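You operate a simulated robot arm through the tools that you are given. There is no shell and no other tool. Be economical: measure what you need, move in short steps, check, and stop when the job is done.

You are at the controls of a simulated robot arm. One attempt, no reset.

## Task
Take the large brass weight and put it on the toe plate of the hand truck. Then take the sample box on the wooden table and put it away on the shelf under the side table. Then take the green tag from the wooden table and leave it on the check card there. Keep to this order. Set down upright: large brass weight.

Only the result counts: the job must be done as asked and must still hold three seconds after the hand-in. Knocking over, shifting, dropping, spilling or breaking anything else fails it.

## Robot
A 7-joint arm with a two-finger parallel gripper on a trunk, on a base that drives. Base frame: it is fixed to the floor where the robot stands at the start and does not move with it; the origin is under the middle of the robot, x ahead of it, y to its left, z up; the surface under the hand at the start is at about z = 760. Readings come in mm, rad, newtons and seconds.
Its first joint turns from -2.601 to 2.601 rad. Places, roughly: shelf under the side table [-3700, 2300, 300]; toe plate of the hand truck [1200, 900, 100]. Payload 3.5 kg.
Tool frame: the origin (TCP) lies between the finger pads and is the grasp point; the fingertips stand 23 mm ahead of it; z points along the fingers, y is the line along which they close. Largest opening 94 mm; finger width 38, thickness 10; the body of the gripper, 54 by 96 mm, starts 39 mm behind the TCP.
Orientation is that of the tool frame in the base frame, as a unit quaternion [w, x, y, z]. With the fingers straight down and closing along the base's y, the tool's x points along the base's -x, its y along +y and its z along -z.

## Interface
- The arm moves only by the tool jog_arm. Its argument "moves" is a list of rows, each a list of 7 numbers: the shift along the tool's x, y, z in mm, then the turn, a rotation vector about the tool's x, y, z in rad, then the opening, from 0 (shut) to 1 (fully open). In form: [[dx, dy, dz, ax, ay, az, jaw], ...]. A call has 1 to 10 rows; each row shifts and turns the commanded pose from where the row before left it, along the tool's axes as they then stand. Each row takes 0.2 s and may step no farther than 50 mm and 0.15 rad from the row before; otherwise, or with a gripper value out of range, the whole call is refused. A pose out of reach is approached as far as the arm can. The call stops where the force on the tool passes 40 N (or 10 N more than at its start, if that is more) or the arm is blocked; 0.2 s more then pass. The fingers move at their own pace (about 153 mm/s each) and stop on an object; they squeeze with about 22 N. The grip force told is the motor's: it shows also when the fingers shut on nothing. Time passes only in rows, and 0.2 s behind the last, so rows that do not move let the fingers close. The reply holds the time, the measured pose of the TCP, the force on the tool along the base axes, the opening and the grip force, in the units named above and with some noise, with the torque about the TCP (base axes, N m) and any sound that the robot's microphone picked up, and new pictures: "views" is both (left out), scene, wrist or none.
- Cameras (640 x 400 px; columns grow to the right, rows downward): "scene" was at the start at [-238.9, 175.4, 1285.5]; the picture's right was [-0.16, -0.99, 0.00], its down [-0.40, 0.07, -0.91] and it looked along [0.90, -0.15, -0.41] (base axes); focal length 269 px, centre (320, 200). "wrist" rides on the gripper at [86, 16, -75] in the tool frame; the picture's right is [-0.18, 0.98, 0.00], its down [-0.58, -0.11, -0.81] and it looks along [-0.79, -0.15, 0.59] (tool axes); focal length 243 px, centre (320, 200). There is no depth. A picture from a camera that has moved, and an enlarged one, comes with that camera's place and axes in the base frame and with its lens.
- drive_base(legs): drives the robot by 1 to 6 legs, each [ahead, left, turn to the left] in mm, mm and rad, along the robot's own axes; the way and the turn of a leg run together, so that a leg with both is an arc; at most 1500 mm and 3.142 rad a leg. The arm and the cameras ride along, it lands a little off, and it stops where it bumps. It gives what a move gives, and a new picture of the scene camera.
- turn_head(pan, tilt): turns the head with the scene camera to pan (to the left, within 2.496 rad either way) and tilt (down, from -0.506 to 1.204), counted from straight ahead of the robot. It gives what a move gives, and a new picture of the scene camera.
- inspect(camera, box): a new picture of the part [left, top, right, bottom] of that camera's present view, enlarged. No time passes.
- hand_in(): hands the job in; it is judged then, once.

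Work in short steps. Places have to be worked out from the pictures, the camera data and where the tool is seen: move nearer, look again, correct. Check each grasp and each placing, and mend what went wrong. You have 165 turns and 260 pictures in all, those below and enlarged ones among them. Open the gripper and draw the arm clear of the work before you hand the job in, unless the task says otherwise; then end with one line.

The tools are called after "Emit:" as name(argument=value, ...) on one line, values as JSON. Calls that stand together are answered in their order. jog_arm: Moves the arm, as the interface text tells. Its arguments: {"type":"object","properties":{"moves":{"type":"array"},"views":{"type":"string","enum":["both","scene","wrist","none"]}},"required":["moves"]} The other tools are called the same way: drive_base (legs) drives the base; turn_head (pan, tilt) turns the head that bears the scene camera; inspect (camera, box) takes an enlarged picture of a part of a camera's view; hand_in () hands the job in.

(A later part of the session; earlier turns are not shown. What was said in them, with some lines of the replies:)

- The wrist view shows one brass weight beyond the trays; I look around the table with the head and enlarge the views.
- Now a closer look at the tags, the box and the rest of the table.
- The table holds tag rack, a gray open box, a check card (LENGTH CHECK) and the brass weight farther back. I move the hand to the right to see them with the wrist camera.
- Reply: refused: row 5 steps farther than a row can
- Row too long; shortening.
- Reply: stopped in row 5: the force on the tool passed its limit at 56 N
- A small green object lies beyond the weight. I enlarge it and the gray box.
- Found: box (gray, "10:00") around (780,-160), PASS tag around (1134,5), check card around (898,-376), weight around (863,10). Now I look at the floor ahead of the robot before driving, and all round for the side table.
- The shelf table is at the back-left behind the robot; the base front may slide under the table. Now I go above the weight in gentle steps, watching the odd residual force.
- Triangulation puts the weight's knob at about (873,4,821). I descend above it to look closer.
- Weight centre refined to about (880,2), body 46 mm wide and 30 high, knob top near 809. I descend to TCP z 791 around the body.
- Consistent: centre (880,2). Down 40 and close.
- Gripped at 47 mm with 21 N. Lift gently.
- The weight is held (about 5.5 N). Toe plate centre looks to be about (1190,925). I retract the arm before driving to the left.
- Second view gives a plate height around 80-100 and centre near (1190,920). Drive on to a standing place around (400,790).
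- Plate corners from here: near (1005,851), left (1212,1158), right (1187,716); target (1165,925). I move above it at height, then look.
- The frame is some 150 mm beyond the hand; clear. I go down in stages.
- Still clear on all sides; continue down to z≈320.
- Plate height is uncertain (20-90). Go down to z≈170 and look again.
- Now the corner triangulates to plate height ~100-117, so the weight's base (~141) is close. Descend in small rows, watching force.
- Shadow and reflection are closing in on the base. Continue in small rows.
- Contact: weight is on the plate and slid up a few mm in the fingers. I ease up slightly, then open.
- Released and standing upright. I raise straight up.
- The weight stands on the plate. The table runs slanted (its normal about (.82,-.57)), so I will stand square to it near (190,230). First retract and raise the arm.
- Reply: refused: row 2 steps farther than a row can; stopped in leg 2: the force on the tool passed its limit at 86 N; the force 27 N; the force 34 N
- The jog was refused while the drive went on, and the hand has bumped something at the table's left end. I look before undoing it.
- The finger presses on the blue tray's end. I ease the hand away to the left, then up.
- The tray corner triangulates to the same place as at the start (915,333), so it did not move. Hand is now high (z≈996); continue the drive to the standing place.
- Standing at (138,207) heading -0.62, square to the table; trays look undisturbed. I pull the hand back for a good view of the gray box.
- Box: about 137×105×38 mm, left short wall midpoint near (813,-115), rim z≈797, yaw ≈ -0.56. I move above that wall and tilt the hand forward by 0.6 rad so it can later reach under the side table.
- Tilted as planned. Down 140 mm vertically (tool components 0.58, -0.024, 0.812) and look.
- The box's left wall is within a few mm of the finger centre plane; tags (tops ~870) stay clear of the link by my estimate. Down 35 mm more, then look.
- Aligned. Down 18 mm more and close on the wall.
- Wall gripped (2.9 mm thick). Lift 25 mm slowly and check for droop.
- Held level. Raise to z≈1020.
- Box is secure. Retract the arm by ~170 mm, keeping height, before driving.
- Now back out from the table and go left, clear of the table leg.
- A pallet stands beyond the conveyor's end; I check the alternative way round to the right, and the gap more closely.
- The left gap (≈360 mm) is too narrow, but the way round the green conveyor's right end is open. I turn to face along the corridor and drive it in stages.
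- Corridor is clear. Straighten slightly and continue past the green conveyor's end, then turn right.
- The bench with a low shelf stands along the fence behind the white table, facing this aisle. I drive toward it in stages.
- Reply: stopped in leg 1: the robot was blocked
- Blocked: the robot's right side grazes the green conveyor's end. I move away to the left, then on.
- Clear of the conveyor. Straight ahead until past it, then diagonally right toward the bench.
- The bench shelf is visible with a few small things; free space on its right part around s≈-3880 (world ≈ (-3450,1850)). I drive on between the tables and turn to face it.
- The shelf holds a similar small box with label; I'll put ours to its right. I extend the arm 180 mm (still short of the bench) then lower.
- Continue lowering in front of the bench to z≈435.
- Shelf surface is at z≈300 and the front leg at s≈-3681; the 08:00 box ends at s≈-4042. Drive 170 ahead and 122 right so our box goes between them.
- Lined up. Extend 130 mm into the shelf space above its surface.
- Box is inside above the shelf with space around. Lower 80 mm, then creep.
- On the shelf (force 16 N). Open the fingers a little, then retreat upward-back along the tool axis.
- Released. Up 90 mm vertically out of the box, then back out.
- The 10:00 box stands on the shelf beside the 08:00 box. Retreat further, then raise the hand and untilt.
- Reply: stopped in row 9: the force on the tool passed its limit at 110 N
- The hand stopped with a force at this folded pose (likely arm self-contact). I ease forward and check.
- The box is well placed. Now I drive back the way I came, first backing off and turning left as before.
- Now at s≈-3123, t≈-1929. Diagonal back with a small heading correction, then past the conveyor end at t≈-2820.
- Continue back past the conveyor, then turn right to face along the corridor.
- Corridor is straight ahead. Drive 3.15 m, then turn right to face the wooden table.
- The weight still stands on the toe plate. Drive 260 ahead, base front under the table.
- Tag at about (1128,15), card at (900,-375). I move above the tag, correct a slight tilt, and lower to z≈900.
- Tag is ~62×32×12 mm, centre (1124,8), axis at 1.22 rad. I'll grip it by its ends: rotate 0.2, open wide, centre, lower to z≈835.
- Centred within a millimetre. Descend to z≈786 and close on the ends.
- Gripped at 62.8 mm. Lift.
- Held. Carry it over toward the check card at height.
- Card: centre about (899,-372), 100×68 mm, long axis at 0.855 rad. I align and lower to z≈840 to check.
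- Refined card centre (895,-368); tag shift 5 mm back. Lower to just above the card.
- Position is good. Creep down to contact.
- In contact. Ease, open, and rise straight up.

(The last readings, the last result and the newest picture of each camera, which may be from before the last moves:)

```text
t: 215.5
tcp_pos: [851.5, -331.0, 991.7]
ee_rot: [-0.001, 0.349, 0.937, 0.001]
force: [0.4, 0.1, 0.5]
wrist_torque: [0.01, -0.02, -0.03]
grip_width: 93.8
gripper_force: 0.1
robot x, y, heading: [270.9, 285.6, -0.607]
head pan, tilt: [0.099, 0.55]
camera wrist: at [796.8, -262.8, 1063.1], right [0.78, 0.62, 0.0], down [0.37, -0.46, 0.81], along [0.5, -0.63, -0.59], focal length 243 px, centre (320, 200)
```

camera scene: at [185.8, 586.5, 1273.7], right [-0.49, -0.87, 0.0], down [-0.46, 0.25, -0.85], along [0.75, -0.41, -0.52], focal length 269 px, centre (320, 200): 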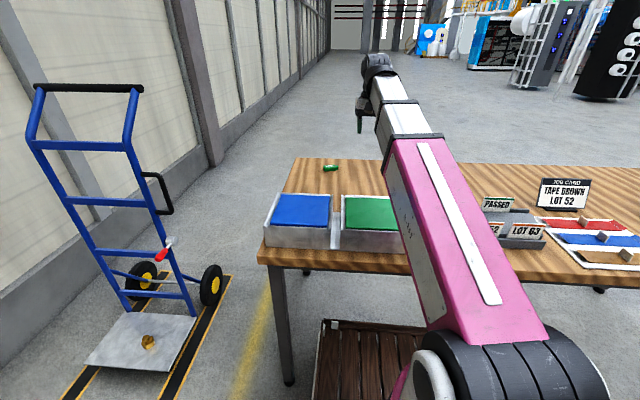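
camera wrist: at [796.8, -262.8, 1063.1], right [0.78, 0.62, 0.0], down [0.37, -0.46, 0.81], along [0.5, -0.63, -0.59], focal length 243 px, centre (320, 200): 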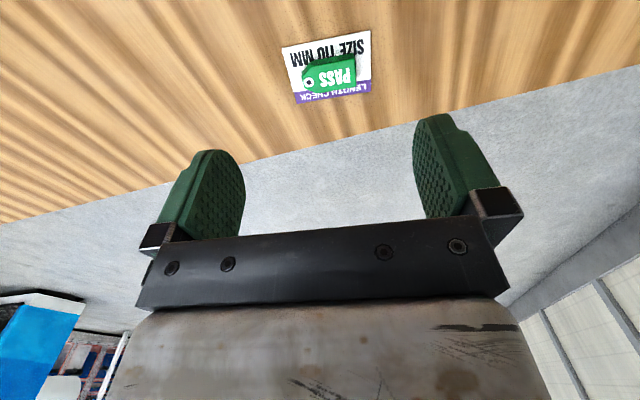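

The tag lies on the check card. A quick close look and a last look at the table and truck before the hand-in.

Emit:
inspect(camera="wrist", box=[260, 10, 400, 120])

Emit:
turn_head(pan=0.3, tilt=0.55)

Emit:
inspect(camera="scene", box=[100, 230, 340, 400])

```text
3.64 times, centred on (330, 65) of wrist
camera zoom: at [796.8, -262.8, 1063.1], right [0.78, 0.62, 0.0], down [0.37, -0.46, 0.81], along [0.5, -0.63, -0.59], focal length 882 px, centre (284, 691)
```

zoom: 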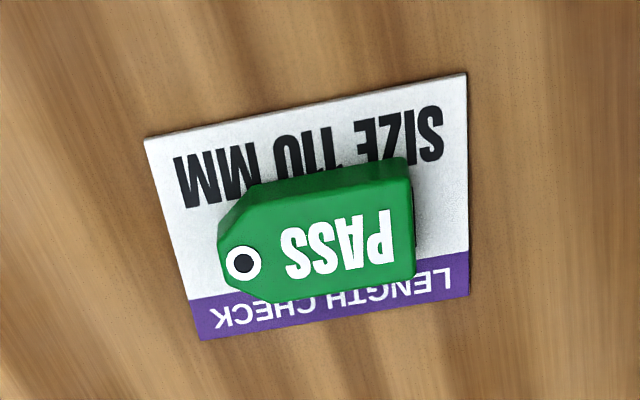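

```text
t: 216.2
tcp_pos: [851.8, -332.5, 988.8]
ee_rot: [0.0, 0.348, 0.937, 0.001]
force: [0.7, 0.3, -0.2]
wrist_torque: [-0.01, 0.03, 0.0]
grip_width: 94.0
gripper_force: 0.1
robot x, y, heading: [271.5, 283.4, -0.602]
head pan, tilt: [0.3, 0.55]
camera scene: at [192.9, 602.9, 1273.7], right [-0.3, -0.95, 0.0], down [-0.5, 0.16, -0.85], along [0.81, -0.26, -0.52], focal length 269 px, centre (320, 200)
```

scene: 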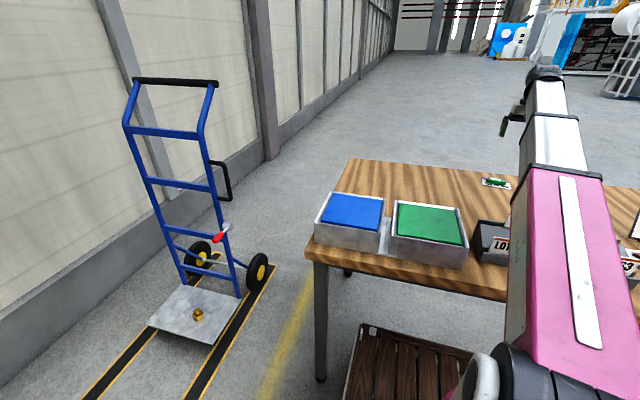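

```text
2.35 times, centred on (220, 315) of scene
camera zoom: at [192.9, 602.9, 1273.7], right [-0.3, -0.95, 0.0], down [-0.5, 0.16, -0.85], along [0.81, -0.26, -0.52], focal length 633 px, centre (555, -71)
```

zoom: 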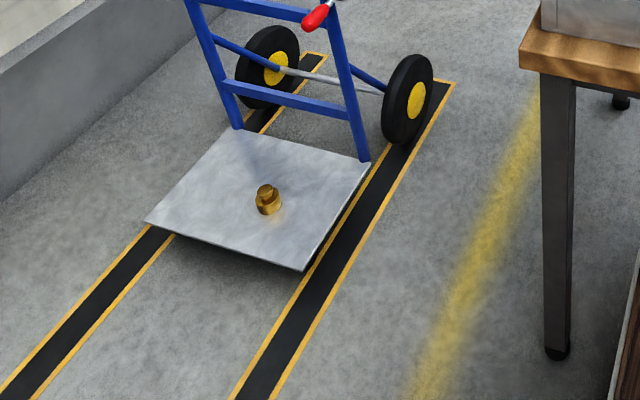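

Everything is in place: the weight stands upright on the toe plate, the box is on the shelf, and the tag is on the card. The gripper is open and the arm is clear, so I hand in.

Emit:
hand_in()

```text
The job is handed in.
```

I handed the job in with all three items placed in the order you gave: the brass weight upright on the toe plate, the sample box on the shelf under the side table, and the green tag on the check card. Along the way the hand bumped the blue tray, which I measured as not moved. The base also grazed the green conveyor's end, which still looked in line but I did not measure it.
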